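You operate a simulated robot arm through the tools that you are given. There is no shell and no other tool.

Carry out the task below with a simulated robot arm. There is one attempt and no reset: what you move stays moved.

TASK
Free the earth plate, scour it bright and latch it again.
Fine: earth latch off before scouring; pad back; the display ends at GOOD. Set down upright: scouring pad. Where these are worked on the way, their far stop is far enough and under half their travel is too little: earth latch. What is to be rubbed or washed off counts as gone when no trace of it is left.

The check looks at the end state, three seconds after you hand in, the way a careful person would. Anything else that was tipped, shoved, dropped, spilled or broken makes it a failure.

THE ROBOT
A 7-joint arm with a two-finger parallel gripper, fixed in place. Base frame: the origin is at the foot of the arm, x ahead of it, y to its left, z up. Readings come in m, degrees, newtons and seconds.
With the tool pointing down near the work surface it reaches from about 0.1 to 0.66 m from the base axis. Its first joint turns from -66.0 to 66.0 degrees. Payload 1.57 kg.
The TCP is the grasp point between the finger pads, 0.03 m short of the fingertips. In the tool frame z runs along the fingers and y along their closing line. The gripper opens to 0.08 m. The fingers are 0.017 m wide and 0.012 m thick; the gripper's body (0.04 by 0.082 m) begins 0.08 m behind the TCP.
Orientation is told as [roll, pitch, yaw] about the base's x, y, z axes, in that order, counted from this pose: with the fingers straight down and closing along the base's y, the tool's x points along the base's -x, its y along +y and its z along -z.

THE INTERFACE
- The arm moves only by the tool play_rows. Its argument "plan" is a list of rows, each an object of numbers (a shift or turn left out is 0, a gripper value left out holds the last): "tx", "ty", "tz": the shift along the base's x, y, z in units of 500 mm (1.0 is 500 mm); "ax", "ay", "az": the turn, a rotation vector about the base's x, y, z in units of 60 degrees (1.0 is 60 degrees); "jaw": the opening, from 0 (shut) to 1 (fully open). In form: [{"tx": .., "ty": .., "tz": .., "ax": .., "ay": .., "az": .., "jaw": ..}, ...]. A call has 1 to 20 rows; each row is the pose to reach, as a shift and turn from the pose commanded when the call began. A call with a number of a shift or a turn outside -1 to 1 is refused whole. Rows are played at 5 a second. More than 0.05 m and 8.6 degrees between two rows, or a gripper value outside its range, and nothing of the call is played. Where a pose cannot be reached the arm comes as near as it can. A force on the tool above 40 N (or 10 N above the force at the start of the call, whichever is more), or a blocked arm, ends the call early, and 0.2 s more pass. The fingers move at their own pace (about 0.072 m/s each) and stop on an object; they squeeze with about 27 N. The grip force told is the motor's: it shows also when the fingers shut on nothing. Time passes only in rows, and 0.2 s behind the last, so rows that repeat a pose let the fingers close. The reply holds the time, the measured pose of the TCP, the force on the tool along the base axes, the opening and the grip force, in the units named above and with some noise, with the torque about the TCP (base axes, N m) and any sound that the robot's microphone picked up, and new pictures: "show" is both (left out), scene, wrist or none.
- Cameras (640 x 400 px; columns grow to the right, rows downward): "scene" is fixed at [0.0688, 0.4494, 1.4128]; the picture's right is [-0.57, -0.82, 0.00], its down [-0.57, 0.39, -0.72] and it looks along [0.60, -0.41, -0.69] (base axes); focal length 309 px, centre (320, 200). "wrist" rides on the gripper at [0.072, -0.007, -0.122] in the tool frame; the picture's right is [0.09, 1.00, 0.00], its down [-0.84, 0.08, -0.54] and it looks along [-0.54, 0.05, 0.84] (tool axes); focal length 238 px, centre (320, 200). There is no depth. A picture from a camera that has moved, and an enlarged one, comes with that camera's place and axes in the base frame and with its lens.
- enlarge(camera, box): a new picture of the part [left, top, right, bottom] of that camera's present view, enlarged. No time passes.
- sign_off(): hands the job in; it is judged then, once.

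Places have to be worked out from the pictures, the camera data and where the tool is seen. Open the gripper and draw the arm clear of the work before you hand the job in, unless the task says otherwise.

The tools are called after "Request:" as name(argument=value, ...) on one line, values as JSON. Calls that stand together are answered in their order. play_rows: Moves the arm, as the interface text tells. Its arguments: {"type":"object","properties":{"plan":{"type":"array","items":{"type":"object","properties":{"tx":{"type":"number"},"ty":{"type":"number"},"tz":{"type":"number"},"ax":{"type":"number"},"ay":{"type":"number"},"az":{"type":"number"},"jaw":{"type":"number"}}}},"show":{"type":"string","enum":["both","scene","wrist","none"]}},"required":["plan"]} The other tools are called the same way: enlarge (camera, box) takes an enlarged picture of a part of a camera's view; sign_off () hands the job in.

At the start:

```text
time_s: 0.0
eef_pos: [0.3046, 0.3424, 1.0941]
ee_rot: [0.1, 0.0, 0.0]
force: [0.3, 0.4, -1.0]
moment: [0.02, 0.03, -0.03]
opening: 0.0799
finger_force: 0.1
```

scene: 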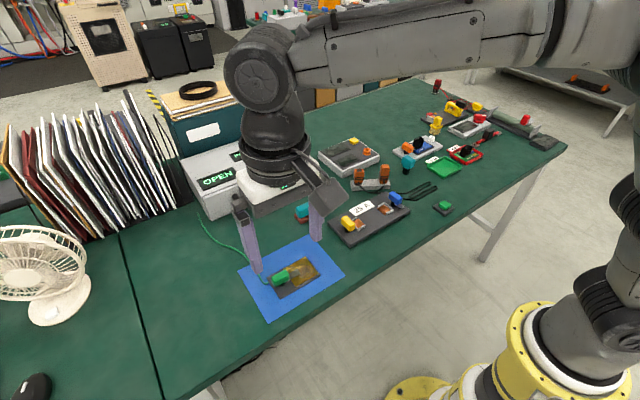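
wrist: 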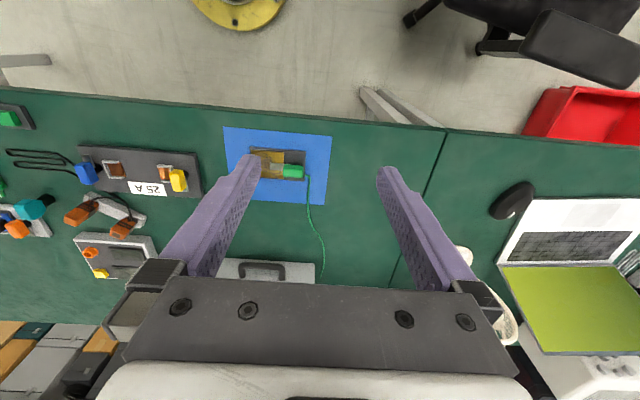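

I'll begin by looking closely at the blue mat with the plate and green clip, and at the rest of the bench, before moving anything.

Request:
enlarge(camera="scene", box=[220, 220, 360, 330])

Request:
enlarge(camera="scene", box=[300, 70, 580, 250])

Request:
enlarge(camera="wrist", box=[200, 110, 360, 220])

Request:
enlarge(camera="wrist", box=[0, 90, 220, 300])

```text
3.64 times, centred on (290, 275) of scene
camera zoom: at [0.0688, 0.4494, 1.4128], right [-0.57, -0.82, 0.0], down [-0.57, 0.39, -0.72], along [0.6, -0.41, -0.69], focal length 1124 px, centre (429, -73)
```

zoom: 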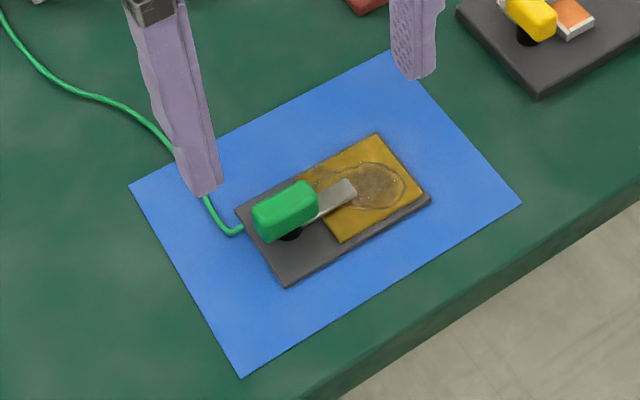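

```text
2.22 times, centred on (440, 160) of scene
camera zoom: at [0.0688, 0.4494, 1.4128], right [-0.57, -0.82, 0.0], down [-0.57, 0.39, -0.72], along [0.6, -0.41, -0.69], focal length 687 px, centre (53, 289)
```

zoom: 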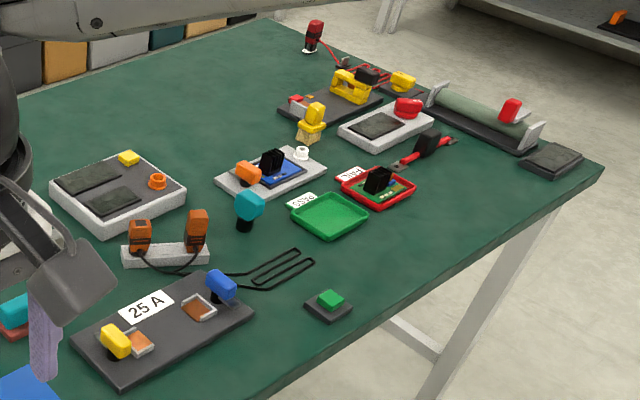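

```text
3.64 times, centred on (280, 165) of wrist
camera zoom: at [0.2317, 0.3378, 1.2169], right [-0.09, 1.0, 0.0], down [0.84, 0.08, 0.54], along [0.54, 0.05, -0.84], focal length 867 px, centre (466, 327)
```

zoom: 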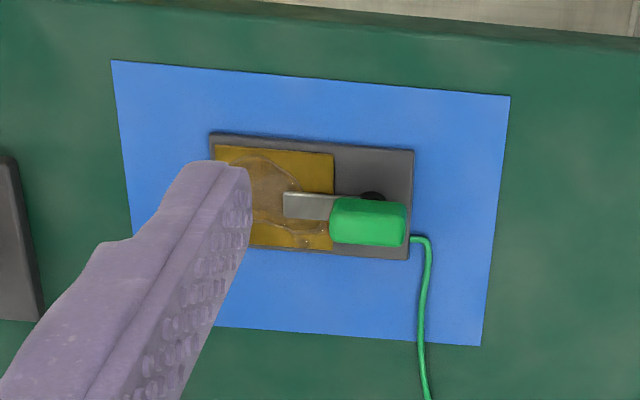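

```text
1.90 times, centred on (110, 195) of wrist
camera zoom: at [0.2317, 0.3378, 1.2169], right [-0.09, 1.0, 0.0], down [0.84, 0.08, 0.54], along [0.54, 0.05, -0.84], focal length 454 px, centre (720, 210)
```

zoom: 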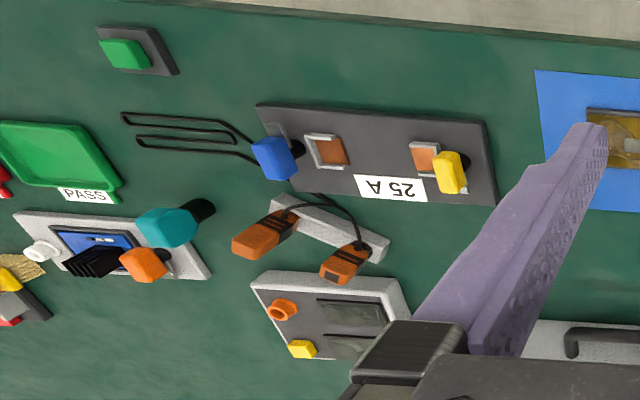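

The latch (green handle with a metal tongue over the tarnished plate) triangulates to about (0.44, 0.30, 0.80). Next I look at the display box and the teal block with the reddish underside near the finger, which may be the pad.

Request:
enlarge(camera="scene", box=[170, 130, 350, 250])

Request:
enlarge(camera="scene", box=[270, 180, 350, 230])

Request:
enlarge(camera="wrist", box=[160, 180, 420, 300])

```text
3.33 times, centred on (260, 190) of scene
camera zoom: at [0.0688, 0.4494, 1.4128], right [-0.57, -0.82, 0.0], down [-0.57, 0.39, -0.72], along [0.6, -0.41, -0.69], focal length 1030 px, centre (520, 233)
```

zoom: 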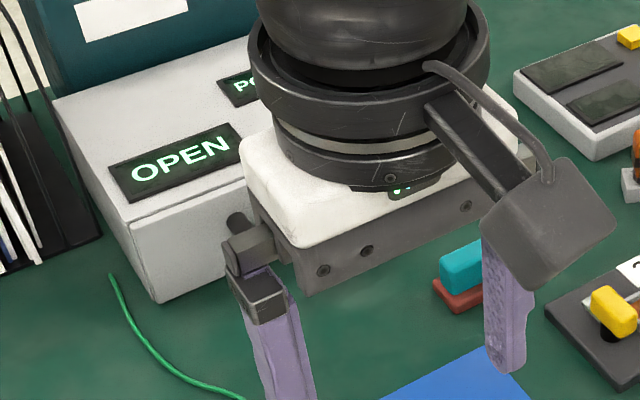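

```text
8.00 times, centred on (310, 205) of scene
camera zoom: at [0.0688, 0.4494, 1.4128], right [-0.57, -0.82, 0.0], down [-0.57, 0.39, -0.72], along [0.6, -0.41, -0.69], focal length 2472 px, centre (400, 160)
```

zoom: 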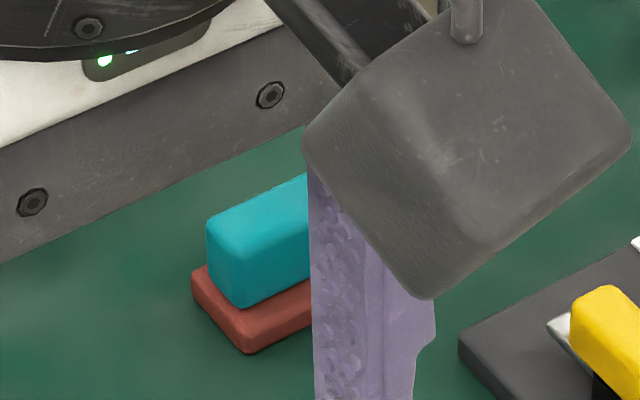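

```text
2.46 times, centred on (290, 240) of wrist
camera zoom: at [0.2317, 0.3378, 1.2169], right [-0.09, 1.0, 0.0], down [0.84, 0.08, 0.54], along [0.54, 0.05, -0.84], focal length 587 px, centre (394, 102)
```

zoom: 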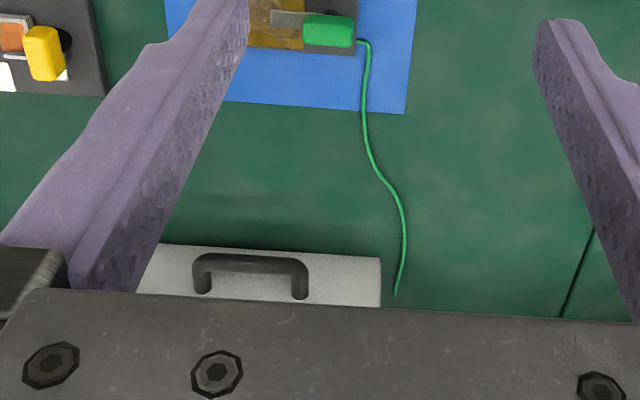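

The pad is the teal block with a red-brown base, just beyond the mat. The display box currently reads OPEN. I'll come down part way over the mat for a closer wrist view of the latch and the pad.

Request:
play_rows(plan=[{"tx": 0.03, "ty": -0.02, "tz": -0.08}, {"tx": 0.06, "ty": -0.04, "tz": -0.16}, {"tx": 0.09, "ty": -0.06, "tz": -0.24}, {"tx": 0.11, "ty": -0.08, "tz": -0.31}, {"tx": 0.11, "ty": -0.08, "tz": -0.31}])

```text
time_s: 1.2
eef_pos: [0.3589, 0.3021, 0.9394]
ee_rot: [0.0, 0.0, 0.0]
force: [0.4, -0.2, -0.1]
moment: [-0.02, -0.02, 0.03]
opening: 0.08
finger_force: 0.1
camera wrist: at [0.2856, 0.2967, 1.0607], right [-0.09, 1.0, 0.0], down [0.84, 0.08, 0.54], along [0.54, 0.05, -0.84], focal length 238 px, centre (320, 200)
```

scene: 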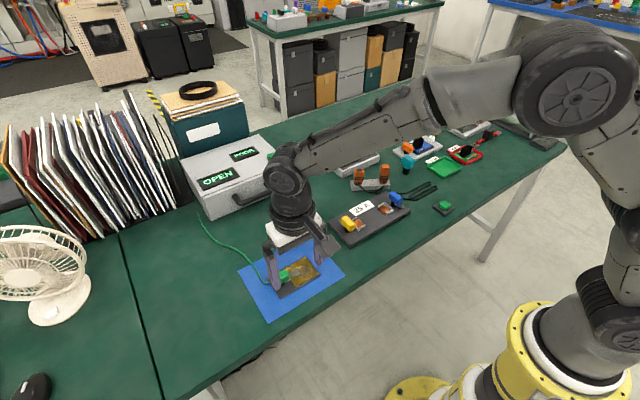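
wrist: 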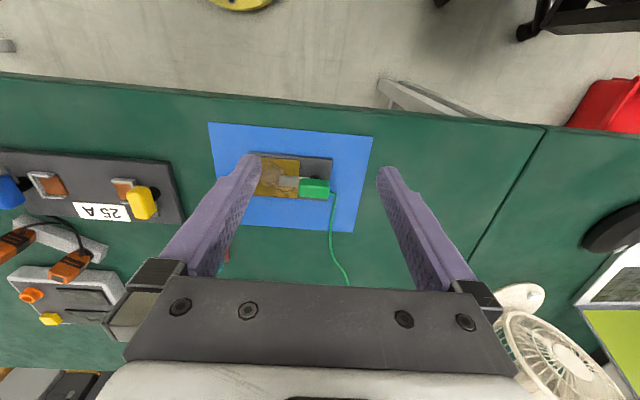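

The latch handle re-triangulates to about (0.438, 0.303, 0.80) and the mat is at z≈0.78. I enlarge the latch and display to understand how the lever moves.

Request:
enlarge(camera="wrist", box=[230, 130, 370, 217])

Request:
enlarge(camera="scene", box=[180, 130, 290, 200])

Request:
enlarge(camera="scene", box=[240, 240, 340, 303])

Request:
enlarge(camera="wrist", box=[0, 130, 220, 330])

```text
4.57 times, centred on (300, 174) of wrist
camera zoom: at [0.2856, 0.2967, 1.0607], right [-0.09, 1.0, 0.0], down [0.84, 0.08, 0.54], along [0.54, 0.05, -0.84], focal length 1090 px, centre (411, 321)
```

zoom: 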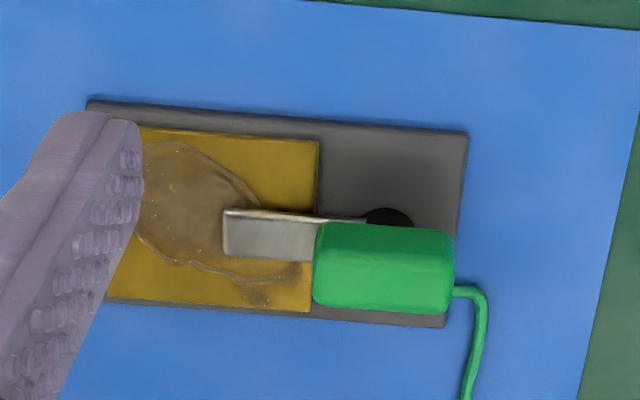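

```text
5.71 times, centred on (235, 165) of scene
camera zoom: at [0.0689, 0.4494, 1.4128], right [-0.57, -0.82, 0.0], down [-0.57, 0.39, -0.72], along [0.6, -0.41, -0.69], focal length 1766 px, centre (806, 400)
```

zoom: 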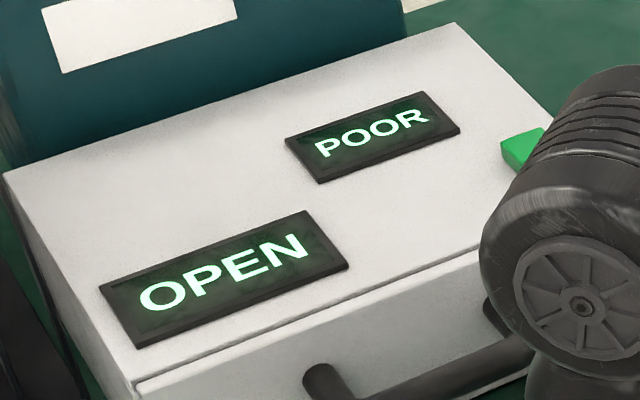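

```text
6.35 times, centred on (290, 272) of scene
camera zoom: at [0.0689, 0.4494, 1.4128], right [-0.57, -0.82, 0.0], down [-0.57, 0.39, -0.72], along [0.6, -0.41, -0.69], focal length 1962 px, centre (510, -254)
```

zoom: 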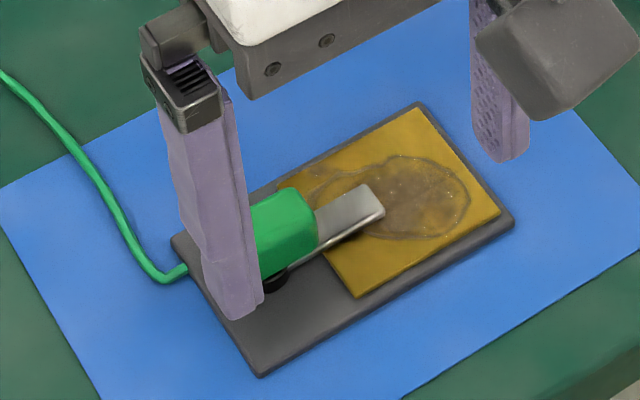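

```text
2.00 times, centred on (110, 230) of wrist
camera zoom: at [0.2856, 0.2967, 1.0607], right [-0.09, 1.0, 0.0], down [0.84, 0.08, 0.54], along [0.54, 0.05, -0.84], focal length 477 px, centre (740, 140)
```

zoom: 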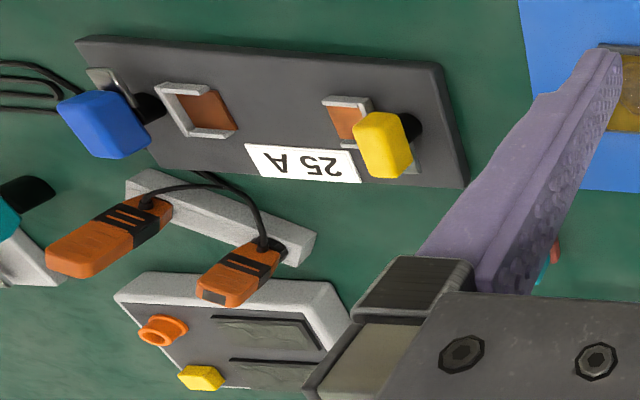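

Two displays read OPEN and POOR; the latch looks like a rotary lever: the handle's centre sits over a black hub at about (0.43, 0.303), with the tongue pointing to -y over the plate. I turn the gripper 90° above it so the fingers can close across the handle.

Request:
play_rows(plan=[{"tx": 0.02, "az": 0.125}, {"tx": 0.04, "az": 0.25}, {"tx": 0.06, "az": 0.375}, {"tx": 0.08, "az": 0.5}, {"tx": 0.1, "az": 0.625}, {"tx": 0.12, "az": 0.75}, {"tx": 0.14, "az": 0.875}, {"tx": 0.142, "az": 1.0}], show="none")

Request:
play_rows(plan=[{"az": 0.125}, {"az": 0.25}, {"az": 0.375}, {"az": 0.5}, {"az": 0.5}])

```text
time_s: 3.0
eef_pos: [0.4315, 0.3029, 0.9398]
ee_rot: [0.1, 0.1, 60.1]
force: [0.2, 0.2, 0.6]
moment: [0.01, 0.0, -0.07]
opening: 0.0803
finger_force: 0.0
```

```text
time_s: 4.2
eef_pos: [0.4305, 0.304, 0.9406]
ee_rot: [-0.1, 0.0, 90.0]
force: [1.1, -0.7, -0.3]
moment: [-0.03, -0.01, 0.0]
opening: 0.0801
finger_force: 0.1
camera wrist: at [0.4366, 0.2331, 1.063], right [-1.0, -0.09, 0.0], down [-0.08, 0.84, 0.54], along [-0.05, 0.54, -0.84], focal length 238 px, centre (320, 200)
```

scene: 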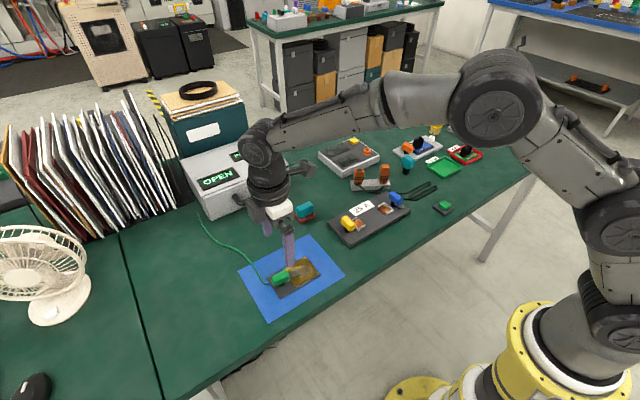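
wrist: 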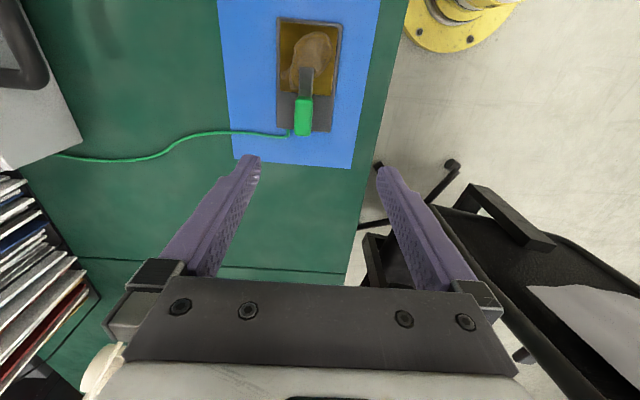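

Now the plate is seen along its length. I enlarge both views to refine the handle's position and height.

Request:
enlarge(camera="wrist", box=[250, 10, 370, 150])

Request:
enlarge(camera="scene", box=[240, 190, 340, 303])

```text
2.86 times, centred on (310, 80) of wrist
camera zoom: at [0.4366, 0.2331, 1.063], right [-1.0, -0.09, 0.0], down [-0.08, 0.84, 0.54], along [-0.05, 0.54, -0.84], focal length 681 px, centre (349, 543)
```

zoom: 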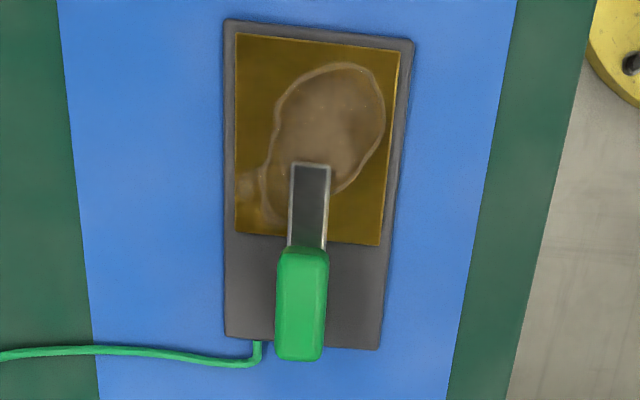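

```text
3.54 times, centred on (290, 246) of scene
camera zoom: at [0.0688, 0.4494, 1.4128], right [-0.57, -0.82, 0.0], down [-0.57, 0.39, -0.72], along [0.6, -0.41, -0.69], focal length 1094 px, centre (426, 35)
```

zoom: 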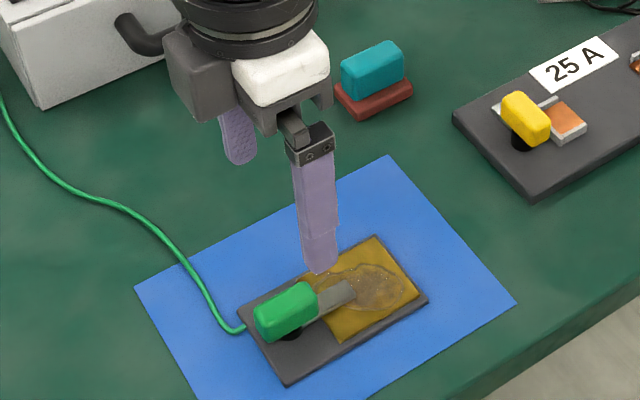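

Combining the three wrist views, the base board spans x 0.415–0.484 and y 0.212–0.324. The handle and hub are centred at about (0.4485, 0.304) with the table near z 0.755. I descend to TCP z≈0.83 and check the finger heights.

Request:
play_rows(plan=[{"tx": 0.018, "tz": -0.06}, {"tx": 0.036, "tz": -0.12}, {"tx": 0.036, "tz": -0.18, "jaw": 0.7}, {"tx": 0.036, "tz": -0.22, "jaw": 0.7}, {"tx": 0.036, "tz": -0.22, "jaw": 0.7}])

Request:
enlarge(camera="scene", box=[240, 230, 340, 303])

Request:
enlarge(camera="wrist", box=[220, 80, 420, 220])

```text
time_s: 5.4
eef_pos: [0.4501, 0.3033, 0.8291]
ee_rot: [0.0, 0.0, 90.0]
force: [0.2, 0.2, -0.5]
moment: [-0.01, 0.02, -0.02]
opening: 0.056
finger_force: 0.0
camera wrist: at [0.4556, 0.2329, 0.9514], right [-1.0, -0.09, 0.0], down [-0.08, 0.84, 0.54], along [-0.05, 0.54, -0.84], focal length 238 px, centre (320, 200)
```

scene: 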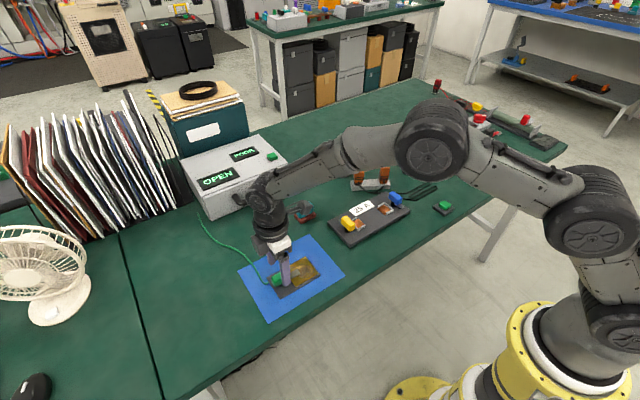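
wrist: 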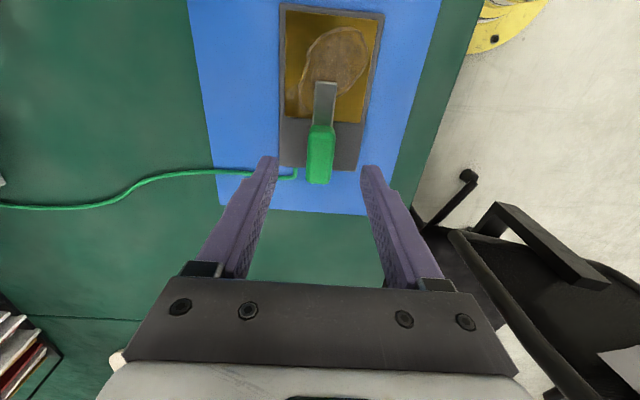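

```text
5.48 times, centred on (290, 266) of scene
camera zoom: at [0.0688, 0.4494, 1.4128], right [-0.57, -0.82, 0.0], down [-0.57, 0.39, -0.72], along [0.6, -0.41, -0.69], focal length 1693 px, centre (484, -164)
```

zoom: 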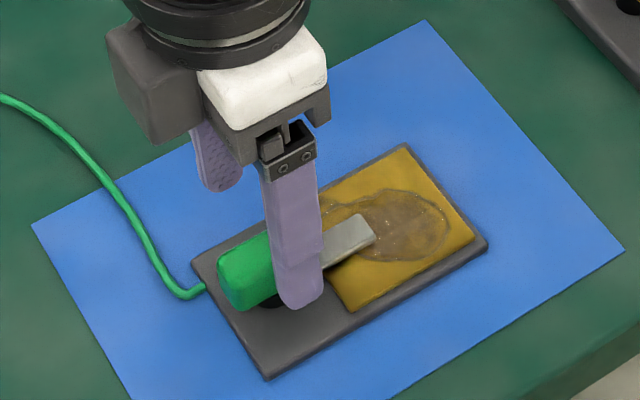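

```text
2.86 times, centred on (320, 150) of wrist
camera zoom: at [0.4556, 0.2329, 0.9514], right [-1.0, -0.09, 0.0], down [-0.08, 0.84, 0.54], along [-0.05, 0.54, -0.84], focal length 681 px, centre (320, 343)
```

zoom: 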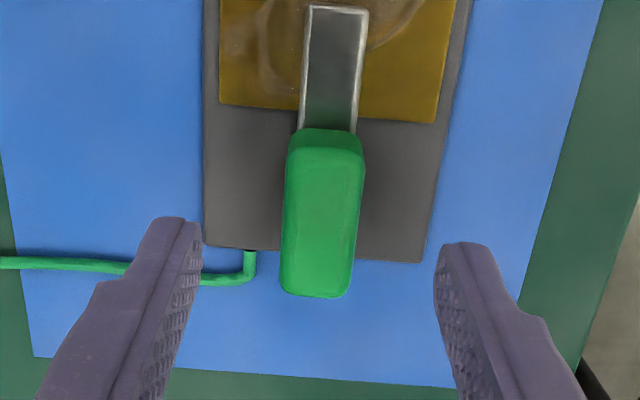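

The fingers straddle the handle well (centred near x 0.449), with the handle top at about z 0.782 and the tips at 0.80. I lower another 24 mm slowly, watching the force.

Request:
play_rows(plan=[{"tz": -0.016}, {"tz": -0.032}, {"tz": -0.048}, {"tz": -0.048}], show="none")

Request:
enlarge(camera="scene", box=[240, 230, 340, 303])

Request:
enlarge(camera="wrist", box=[220, 80, 420, 220])

```text
time_s: 6.4
eef_pos: [0.449, 0.3036, 0.8045]
ee_rot: [-0.1, 0.0, 90.0]
force: [0.9, -0.4, 0.1]
moment: [0.0, 0.06, -0.03]
opening: 0.0559
finger_force: 0.1
```

```text
5.48 times, centred on (290, 266) of scene
camera zoom: at [0.0688, 0.4494, 1.4128], right [-0.57, -0.82, 0.0], down [-0.57, 0.39, -0.72], along [0.6, -0.41, -0.69], focal length 1693 px, centre (484, -164)
```

zoom: 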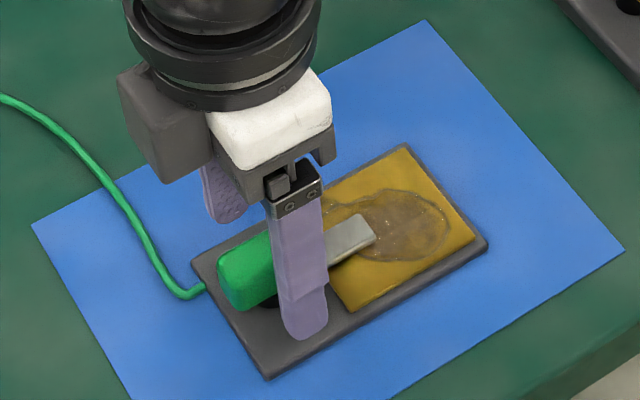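

```text
2.86 times, centred on (320, 150) of wrist
camera zoom: at [0.4552, 0.2327, 0.928], right [-1.0, -0.09, 0.0], down [-0.08, 0.84, 0.54], along [-0.05, 0.54, -0.84], focal length 681 px, centre (320, 343)
```

zoom: 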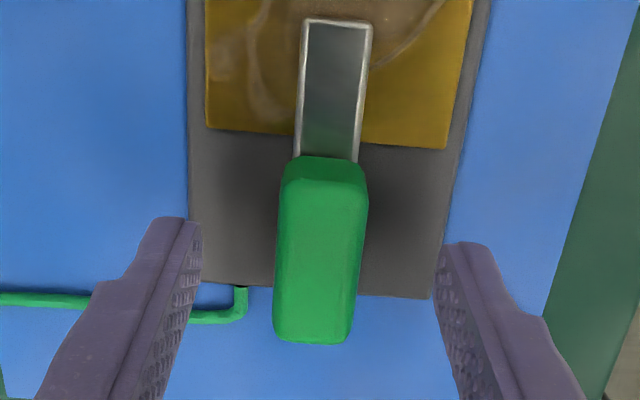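

The tips at z 0.775 are only a few mm below the handle top, with roughly 10 mm still free above the board. I lower 6 mm more and close on the handle.

Request:
play_rows(plan=[{"tz": -0.006}, {"tz": -0.012}, {"tz": -0.012}, {"tz": -0.012, "jaw": 0.2}, {"tz": -0.012, "jaw": 0.1}, {"tz": -0.012, "jaw": 0.0}, {"tz": -0.012, "jaw": 0.0}, {"tz": -0.012, "jaw": 0.0}], show="none")

Request:
enlarge(camera="scene", box=[240, 230, 340, 303])

Request:
enlarge(camera="wrist", box=[220, 80, 420, 220])

```text
time_s: 8.2
eef_pos: [0.4498, 0.3031, 0.7995]
ee_rot: [-0.1, -0.1, 90.0]
force: [15.2, -0.6, -9.1]
moment: [0.43, -0.16, 0.03]
opening: 0.0199
finger_force: 33.6
```

```text
5.48 times, centred on (290, 266) of scene
camera zoom: at [0.0693, 0.4495, 1.4128], right [-0.57, -0.82, 0.0], down [-0.57, 0.39, -0.72], along [0.6, -0.41, -0.69], focal length 1693 px, centre (484, -164)
```

zoom: 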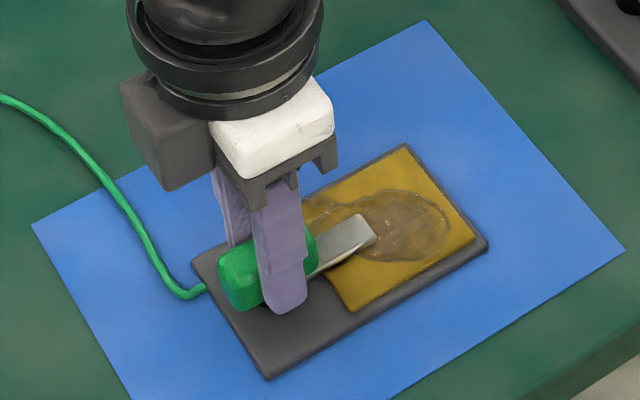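

```text
2.86 times, centred on (320, 150) of wrist
camera zoom: at [0.4555, 0.2322, 0.9223], right [-1.0, -0.09, 0.0], down [-0.08, 0.84, 0.54], along [-0.05, 0.54, -0.84], focal length 681 px, centre (320, 343)
```

zoom: 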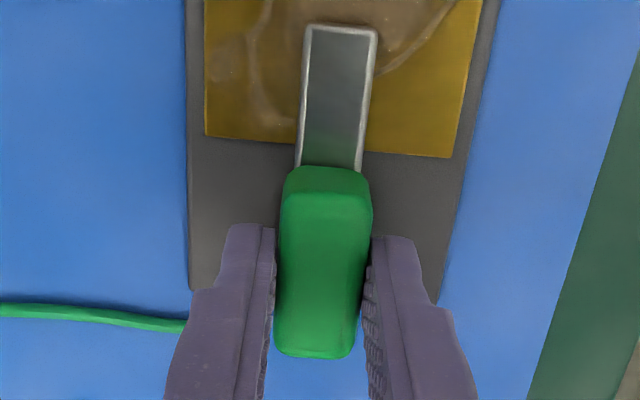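

Gripped: opening 19.9 mm with about 15 N of sideways bias in +x. I shift 1 mm in +x to relieve it and try a small turn of 4° clockwise, reading the torque.

Request:
play_rows(plan=[{"tx": 0.002}, {"tx": 0.002, "az": -0.035}, {"tx": 0.002, "az": -0.07}], show="none")

Request:
enlarge(camera="scene", box=[240, 230, 340, 303])

```text
time_s: 9.0
eef_pos: [0.4505, 0.3027, 0.7991]
ee_rot: [0.1, 0.1, 85.9]
force: [10.9, -4.7, -1.2]
moment: [-0.37, -0.21, 0.83]
opening: 0.0199
finger_force: 33.8
```

```text
5.48 times, centred on (290, 266) of scene
camera zoom: at [0.0691, 0.4493, 1.4128], right [-0.57, -0.82, 0.0], down [-0.57, 0.39, -0.72], along [0.6, -0.41, -0.69], focal length 1693 px, centre (484, -164)
```

zoom: 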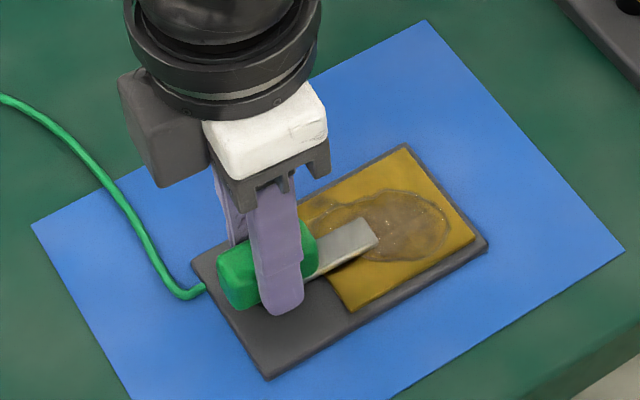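

Measured yaw went to 85.9° with 0.8 N m resistance; I check in the wrist view whether the board has rotated relative to the handle and fingers.

Request:
enlarge(camera="wrist", box=[220, 80, 420, 220])

```text
2.86 times, centred on (320, 150) of wrist
camera zoom: at [0.4507, 0.2325, 0.9224], right [-1.0, -0.02, 0.0], down [-0.02, 0.84, 0.54], along [-0.01, 0.54, -0.84], focal length 681 px, centre (320, 343)
```

zoom: 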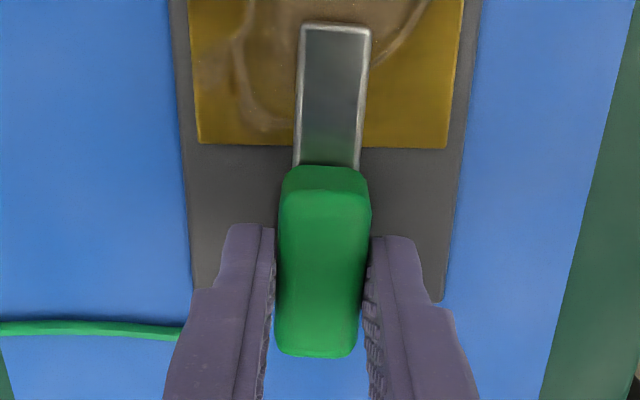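

The tongue has shifted toward -x relative to the plate, so the lever does turn clockwise. I continue another 24°, then look.

Request:
play_rows(plan=[{"az": -0.1}, {"az": -0.2}, {"az": -0.3}, {"az": -0.4}, {"az": -0.4}])

Request:
enlarge(camera="scene", box=[240, 230, 340, 303])

Request:
enlarge(camera="wrist", box=[220, 80, 420, 220])

```text
time_s: 10.2
eef_pos: [0.4507, 0.3028, 0.7999]
ee_rot: [0.1, -0.1, 61.9]
force: [11.0, 7.4, -2.1]
moment: [-0.26, 0.33, 1.93]
opening: 0.0289
finger_force: 38.5
camera wrist: at [0.4211, 0.2383, 0.9224], right [-0.92, 0.39, 0.0], down [0.32, 0.77, 0.54], along [0.21, 0.5, -0.84], focal length 238 px, centre (320, 200)
```

scene: 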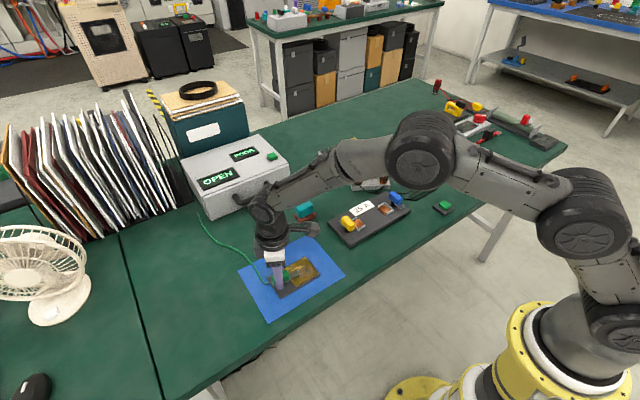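
wrist: 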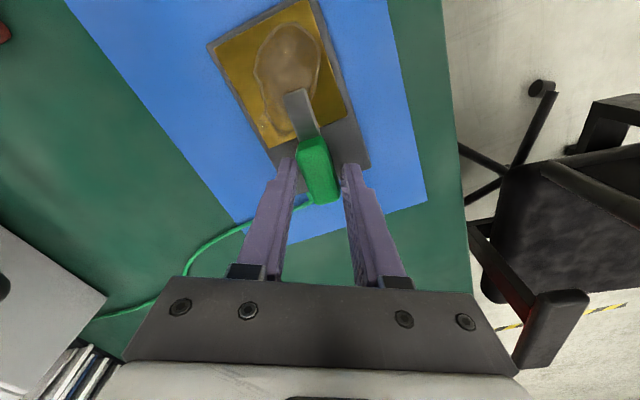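

```text
5.48 times, centred on (290, 266) of scene
camera zoom: at [0.0691, 0.4496, 1.4127], right [-0.57, -0.82, 0.0], down [-0.57, 0.39, -0.72], along [0.6, -0.41, -0.69], focal length 1693 px, centre (484, -164)
```

zoom: 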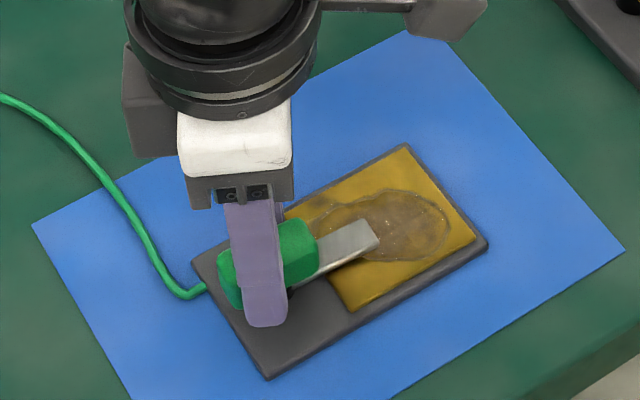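

```text
2.86 times, centred on (320, 150) of wrist
camera zoom: at [0.4211, 0.2383, 0.9224], right [-0.92, 0.39, 0.0], down [0.32, 0.77, 0.54], along [0.21, 0.5, -0.84], focal length 681 px, centre (320, 343)
```

zoom: 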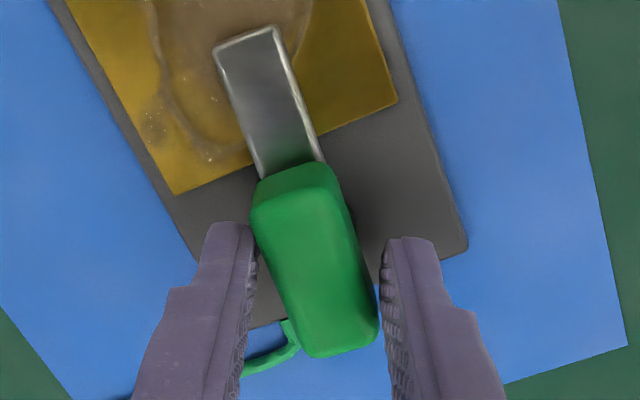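

Clockwise is blocked: the lever stayed put and the fingers were merely pried apart to 29 mm. I turn back and try a small counter-clockwise turn.

Request:
play_rows(plan=[{"az": 0.1}, {"az": 0.2}, {"az": 0.3}, {"az": 0.4}, {"az": 0.47}, {"az": 0.53}, {"az": 0.6}, {"az": 0.6}])

Request:
enlarge(camera="scene", box=[240, 230, 340, 303])

Request:
enlarge(camera="wrist", box=[220, 80, 420, 220])

```text
time_s: 12.0
eef_pos: [0.4497, 0.3016, 0.7998]
ee_rot: [-0.1, 0.0, 97.9]
force: [16.0, -15.9, 1.7]
moment: [-0.43, -0.18, 0.05]
opening: 0.0199
finger_force: 33.4
camera wrist: at [0.4655, 0.2328, 0.9226], right [-0.97, -0.23, 0.0], down [-0.19, 0.82, 0.54], along [-0.12, 0.53, -0.84], focal length 238 px, centre (320, 200)
```

scene: 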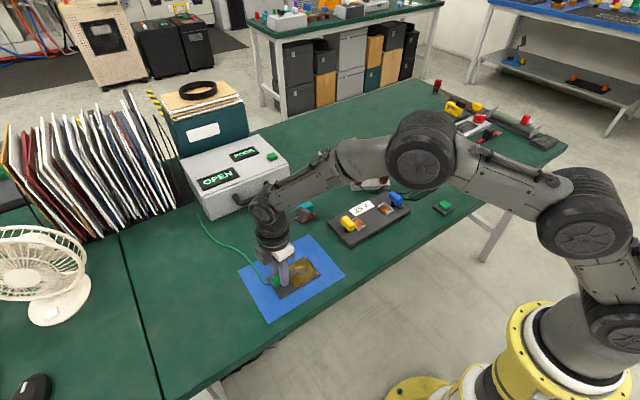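
wrist: 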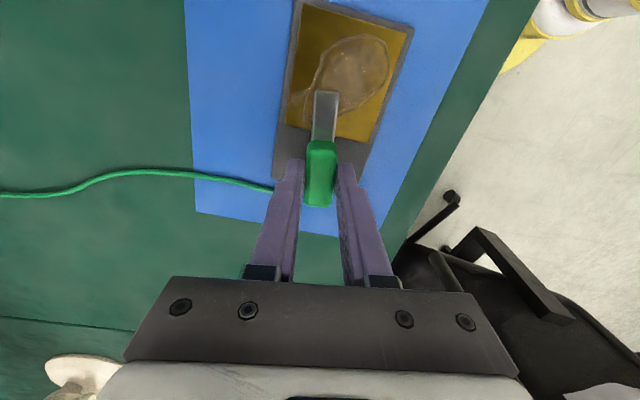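

```text
5.48 times, centred on (290, 266) of scene
camera zoom: at [0.0692, 0.4491, 1.4129], right [-0.57, -0.82, 0.0], down [-0.57, 0.39, -0.72], along [0.6, -0.41, -0.69], focal length 1693 px, centre (484, -164)
```

zoom: 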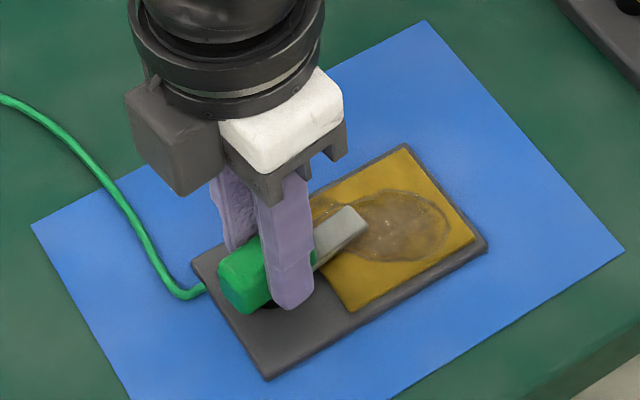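

```text
2.86 times, centred on (320, 150) of wrist
camera zoom: at [0.4655, 0.2328, 0.9226], right [-0.97, -0.23, 0.0], down [-0.19, 0.82, 0.54], along [-0.12, 0.53, -0.84], focal length 681 px, centre (320, 343)
```

zoom: 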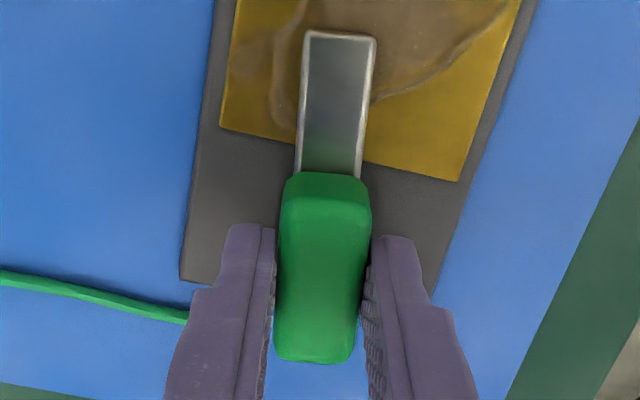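

Counter-clockwise works: the handle followed the fingers 8° with almost no torque. The force (+16, -16 N) says to ease the TCP about 1 mm toward +x/-y, so I do that while turning on.

Request:
play_rows(plan=[{"tx": 0.003, "ty": -0.003, "az": 0.07}, {"tx": 0.003, "ty": -0.004, "az": 0.14}, {"tx": 0.003, "ty": -0.004, "az": 0.21}, {"tx": 0.003, "ty": -0.004, "az": 0.28}, {"tx": 0.003, "ty": -0.004, "az": 0.35}], show="none")

```text
time_s: 13.2
eef_pos: [0.4499, 0.3018, 0.8001]
ee_rot: [0.0, 0.0, 119.0]
force: [-3.7, -7.7, 15.5]
moment: [0.2, 0.13, 0.01]
opening: 0.0198
finger_force: 33.4
```

Smooth so far (119°), low torque. I keep turning, easing up half a millimetre for the 15 N upward push.

Request:
play_rows(plan=[{"ty": -0.001, "tz": 0.001, "az": 0.1}, {"ty": -0.001, "tz": 0.001, "az": 0.2}, {"ty": -0.001, "tz": 0.001, "az": 0.3}, {"ty": -0.001, "tz": 0.001, "az": 0.4}, {"ty": -0.001, "tz": 0.001, "az": 0.5}])

Request:
enlarge(camera="scene", box=[240, 230, 340, 303])

Request:
enlarge(camera="wrist", box=[220, 80, 420, 220])

```text
time_s: 14.4
eef_pos: [0.4512, 0.3019, 0.8002]
ee_rot: [-0.3, 0.0, 149.0]
force: [3.5, 12.3, 0.9]
moment: [0.2, 0.47, -0.04]
opening: 0.0198
finger_force: 33.8
camera wrist: at [0.5145, 0.2714, 0.9224], right [-0.43, -0.9, 0.0], down [-0.76, 0.36, 0.54], along [-0.49, 0.24, -0.84], focal length 238 px, centre (320, 200)
```

scene: 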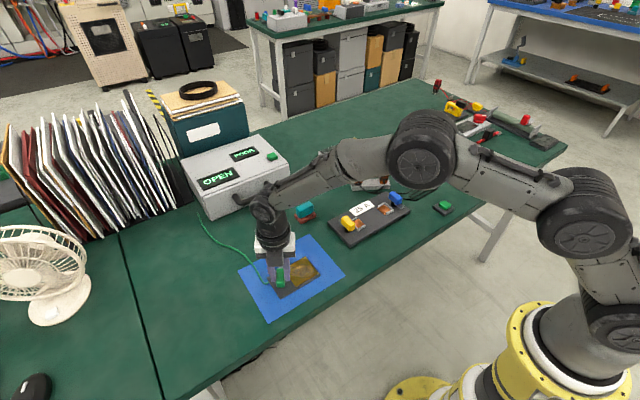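
wrist: 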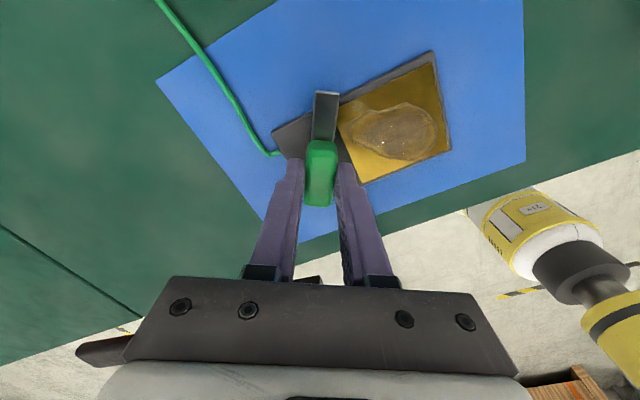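

```text
5.48 times, centred on (290, 266) of scene
camera zoom: at [0.0689, 0.4497, 1.4127], right [-0.57, -0.82, 0.0], down [-0.57, 0.39, -0.72], along [0.6, -0.41, -0.69], focal length 1693 px, centre (484, -164)
```

zoom: 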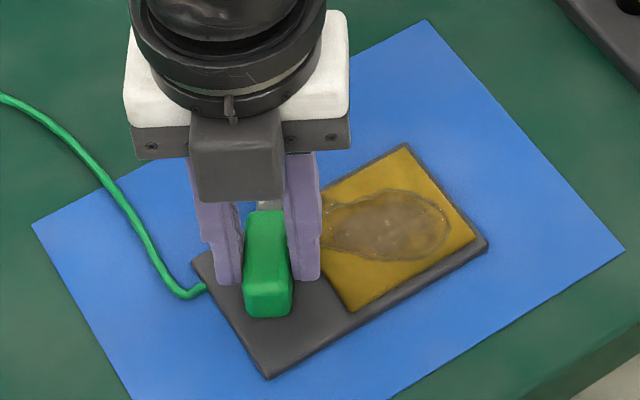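

```text
2.86 times, centred on (320, 150) of wrist
camera zoom: at [0.5145, 0.2714, 0.9224], right [-0.43, -0.9, 0.0], down [-0.76, 0.36, 0.54], along [-0.49, 0.24, -0.84], focal length 681 px, centre (320, 343)
```

zoom: 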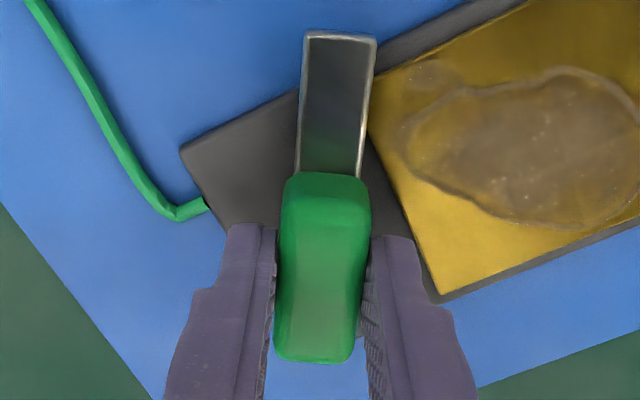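

Turned about 60°; the tongue is nearly off the plate. I keep turning toward the far stop in smaller steps.

Request:
play_rows(plan=[{"ty": 0.001, "az": 0.08}, {"ty": 0.001, "az": 0.16}, {"ty": 0.001, "az": 0.24}], show="none")

Request:
play_rows(plan=[{"az": 0.07}, {"az": 0.14}, {"az": 0.21}], show="wrist")

```text
time_s: 15.2
eef_pos: [0.4498, 0.3009, 0.7998]
ee_rot: [-0.1, 0.0, 163.2]
force: [-0.6, 16.3, 4.2]
moment: [0.27, 0.77, 0.03]
opening: 0.0199
finger_force: 33.7
```

```text
time_s: 16.0
eef_pos: [0.4499, 0.3027, 0.8004]
ee_rot: [-0.2, 0.1, 175.9]
force: [-1.3, 18.7, 2.8]
moment: [0.51, -0.2, 0.02]
opening: 0.02
finger_force: 33.6
camera wrist: at [0.5218, 0.3047, 0.9225], right [0.02, -1.0, 0.0], down [-0.84, -0.02, 0.54], along [-0.54, -0.01, -0.84], focal length 238 px, centre (320, 200)
```

wrist: 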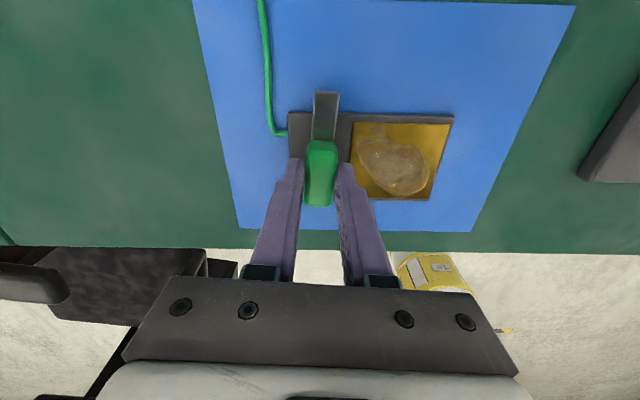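

The latch is at about 86° and still free; the plate is fully clear. I go a bit further to feel for the stop, easing toward +y.

Request:
play_rows(plan=[{"ty": 0.003, "az": 0.05}, {"ty": 0.003, "az": 0.1}, {"ty": 0.003, "az": 0.15}], show="none")

```text
time_s: 16.8
eef_pos: [0.451, 0.3019, 0.7995]
ee_rot: [-0.1, 0.0, -175.2]
force: [1.2, 5.1, 6.9]
moment: [0.46, 0.32, -0.95]
opening: 0.0205
finger_force: 34.6
```

Resistance of about -0.95 N m appeared near 90–94°: that's the far stop. I open the fingers and lift clear.

Request:
play_rows(plan=[{"az": -0.03}, {"az": -0.03, "jaw": 0.5}, {"az": -0.03, "jaw": 0.5}, {"az": -0.03, "jaw": 0.5}, {"az": -0.03, "tz": 0.05, "jaw": 0.5}, {"az": -0.03, "tz": 0.13, "jaw": 0.5}, {"az": -0.03, "tz": 0.22, "jaw": 0.5}, {"az": -0.03, "tz": 0.28, "jaw": 1.0}])

Request:
enlarge(camera="scene", box=[180, 130, 340, 303])

Request:
enlarge(camera="wrist", box=[220, 60, 480, 240])

```text
time_s: 18.6
eef_pos: [0.452, 0.3018, 0.9431]
ee_rot: [0.0, 0.0, -177.1]
force: [-0.5, 0.3, -0.5]
moment: [0.03, 0.03, -0.01]
opening: 0.0802
finger_force: 0.1
camera wrist: at [0.5216, 0.3142, 1.0647], right [0.14, -0.99, 0.0], down [-0.83, -0.12, 0.54], along [-0.54, -0.08, -0.84], focal length 238 px, centre (320, 200)
```

scene: 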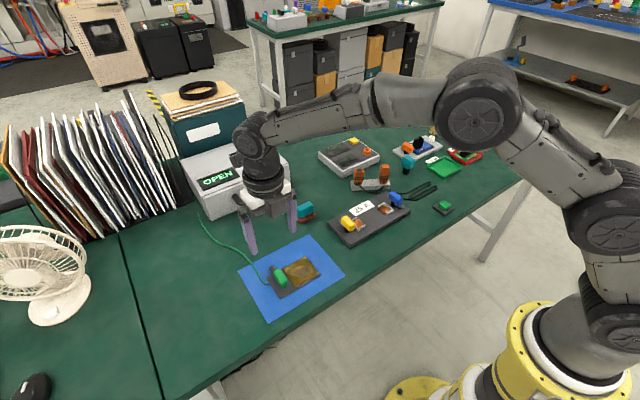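
wrist: 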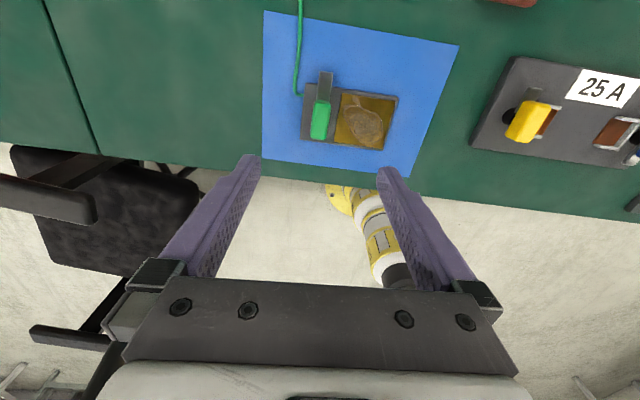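

```text
2.31 times, centred on (260, 216) of scene
camera zoom: at [0.0688, 0.4494, 1.4128], right [-0.57, -0.82, 0.0], down [-0.57, 0.39, -0.72], along [0.6, -0.41, -0.69], focal length 714 px, centre (459, 162)
```

zoom: 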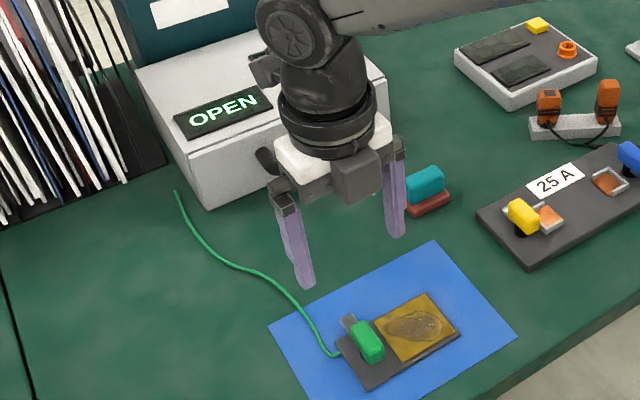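

```text
2.22 times, centred on (350, 150) of wrist
camera zoom: at [0.5216, 0.3142, 1.0647], right [0.14, -0.99, 0.0], down [-0.83, -0.12, 0.54], along [-0.54, -0.08, -0.84], focal length 530 px, centre (253, 311)
```

zoom: 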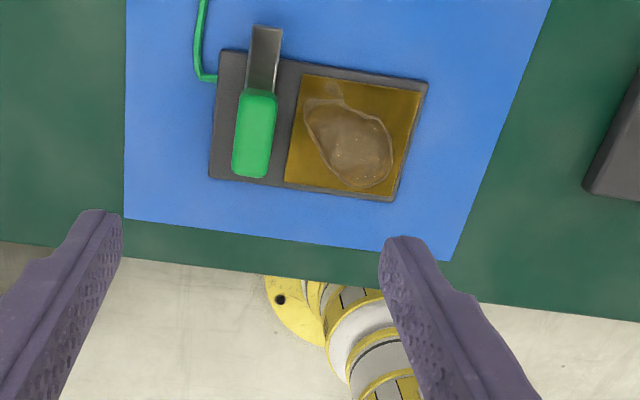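

The latch is off and stays off. The pad appears at about (0.60, 0.136) with its long side along y, so I move above it while turning back to yaw 90°.

Request:
play_rows(plan=[{"tx": 0.03, "ty": -0.03, "az": -0.125}, {"tx": 0.06, "ty": -0.06, "az": -0.25}, {"tx": 0.09, "ty": -0.09, "az": -0.375}, {"tx": 0.12, "ty": -0.12, "az": -0.5}, {"tx": 0.15, "ty": -0.15, "az": -0.625}, {"tx": 0.18, "ty": -0.18, "az": -0.75}, {"tx": 0.21, "ty": -0.21, "az": -0.875}, {"tx": 0.24, "ty": -0.24, "az": -1.0}], show="none")

Request:
play_rows(plan=[{"tx": 0.015, "ty": -0.03, "az": -0.125}, {"tx": 0.03, "ty": -0.06, "az": -0.25}, {"tx": 0.045, "ty": -0.092, "az": -0.375}, {"tx": 0.06, "ty": -0.092, "az": -0.5}, {"tx": 0.06, "ty": -0.092, "az": -0.548}, {"tx": 0.06, "ty": -0.092, "az": -0.548}])

```text
time_s: 20.4
eef_pos: [0.5724, 0.1815, 0.9422]
ee_rot: [0.0, 0.0, 122.9]
force: [0.3, -0.1, -0.3]
moment: [0.01, -0.02, 0.01]
opening: 0.0799
finger_force: 0.1
```

```text
time_s: 21.8
eef_pos: [0.6032, 0.1367, 0.9404]
ee_rot: [0.0, 0.0, 90.0]
force: [-0.5, -0.2, 0.2]
moment: [0.02, 0.0, 0.04]
opening: 0.0798
finger_force: 0.0
camera wrist: at [0.6082, 0.0664, 1.0628], right [-1.0, -0.09, 0.0], down [-0.08, 0.84, 0.54], along [-0.05, 0.54, -0.84], focal length 238 px, centre (320, 200)
```

scene: 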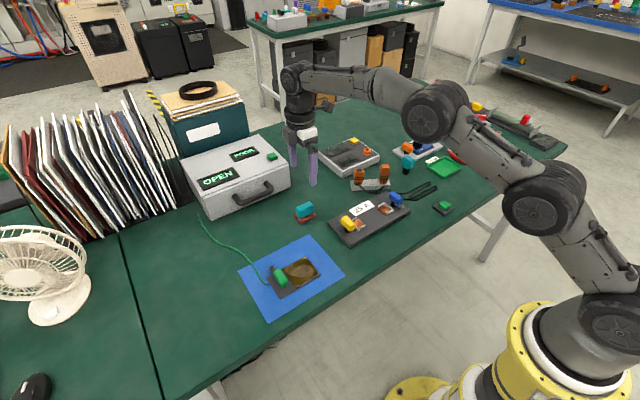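
wrist: 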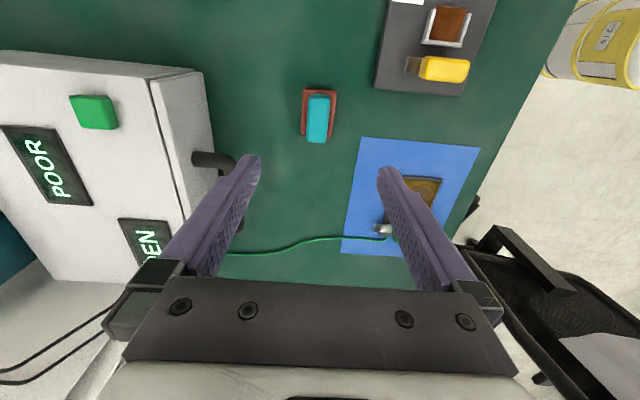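

The pad is in view clear of the arm. The meter box has a green button as well, which I note for later. I enlarge the pad in both views.

Request:
enlarge(camera="wrist", box=[270, 70, 370, 160])

Request:
enlarge(camera="scene", box=[270, 185, 340, 235])

Request:
enlarge(camera="scene", box=[180, 130, 300, 215])

```text
4.44 times, centred on (320, 115) of wrist
camera zoom: at [0.6082, 0.0664, 1.0628], right [-1.0, -0.09, 0.0], down [-0.08, 0.84, 0.54], along [-0.05, 0.54, -0.84], focal length 1059 px, centre (320, 578)
```

zoom: 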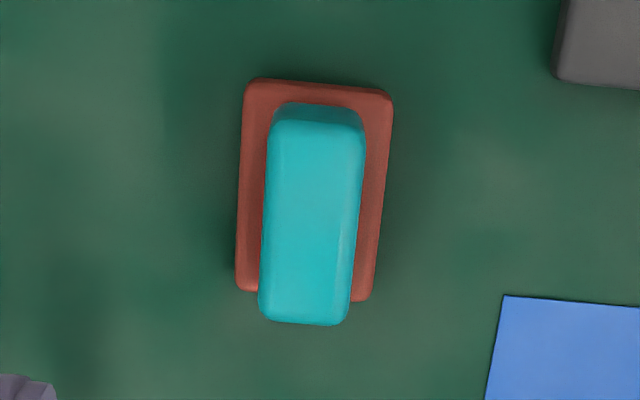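

```text
8.00 times, centred on (305, 210) of scene
camera zoom: at [0.0688, 0.4494, 1.4128], right [-0.57, -0.82, 0.0], down [-0.57, 0.39, -0.72], along [0.6, -0.41, -0.69], focal length 2472 px, centre (440, 120)
```

zoom: 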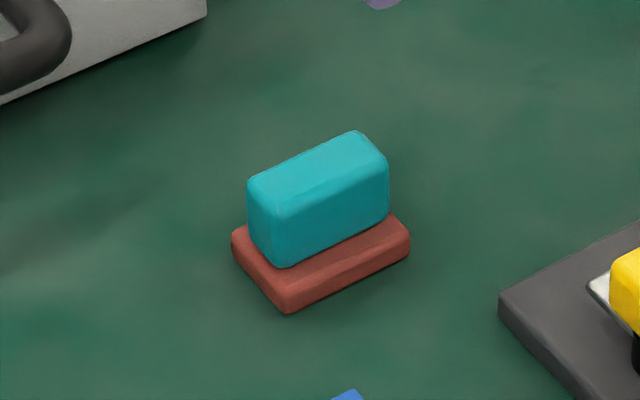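

```text
4.71 times, centred on (240, 172) of scene
camera zoom: at [0.0688, 0.4494, 1.4128], right [-0.57, -0.82, 0.0], down [-0.57, 0.39, -0.72], along [0.6, -0.41, -0.69], focal length 1454 px, centre (696, 329)
```

zoom: 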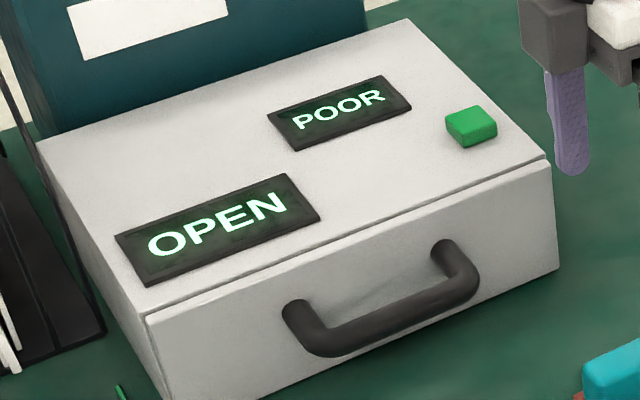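

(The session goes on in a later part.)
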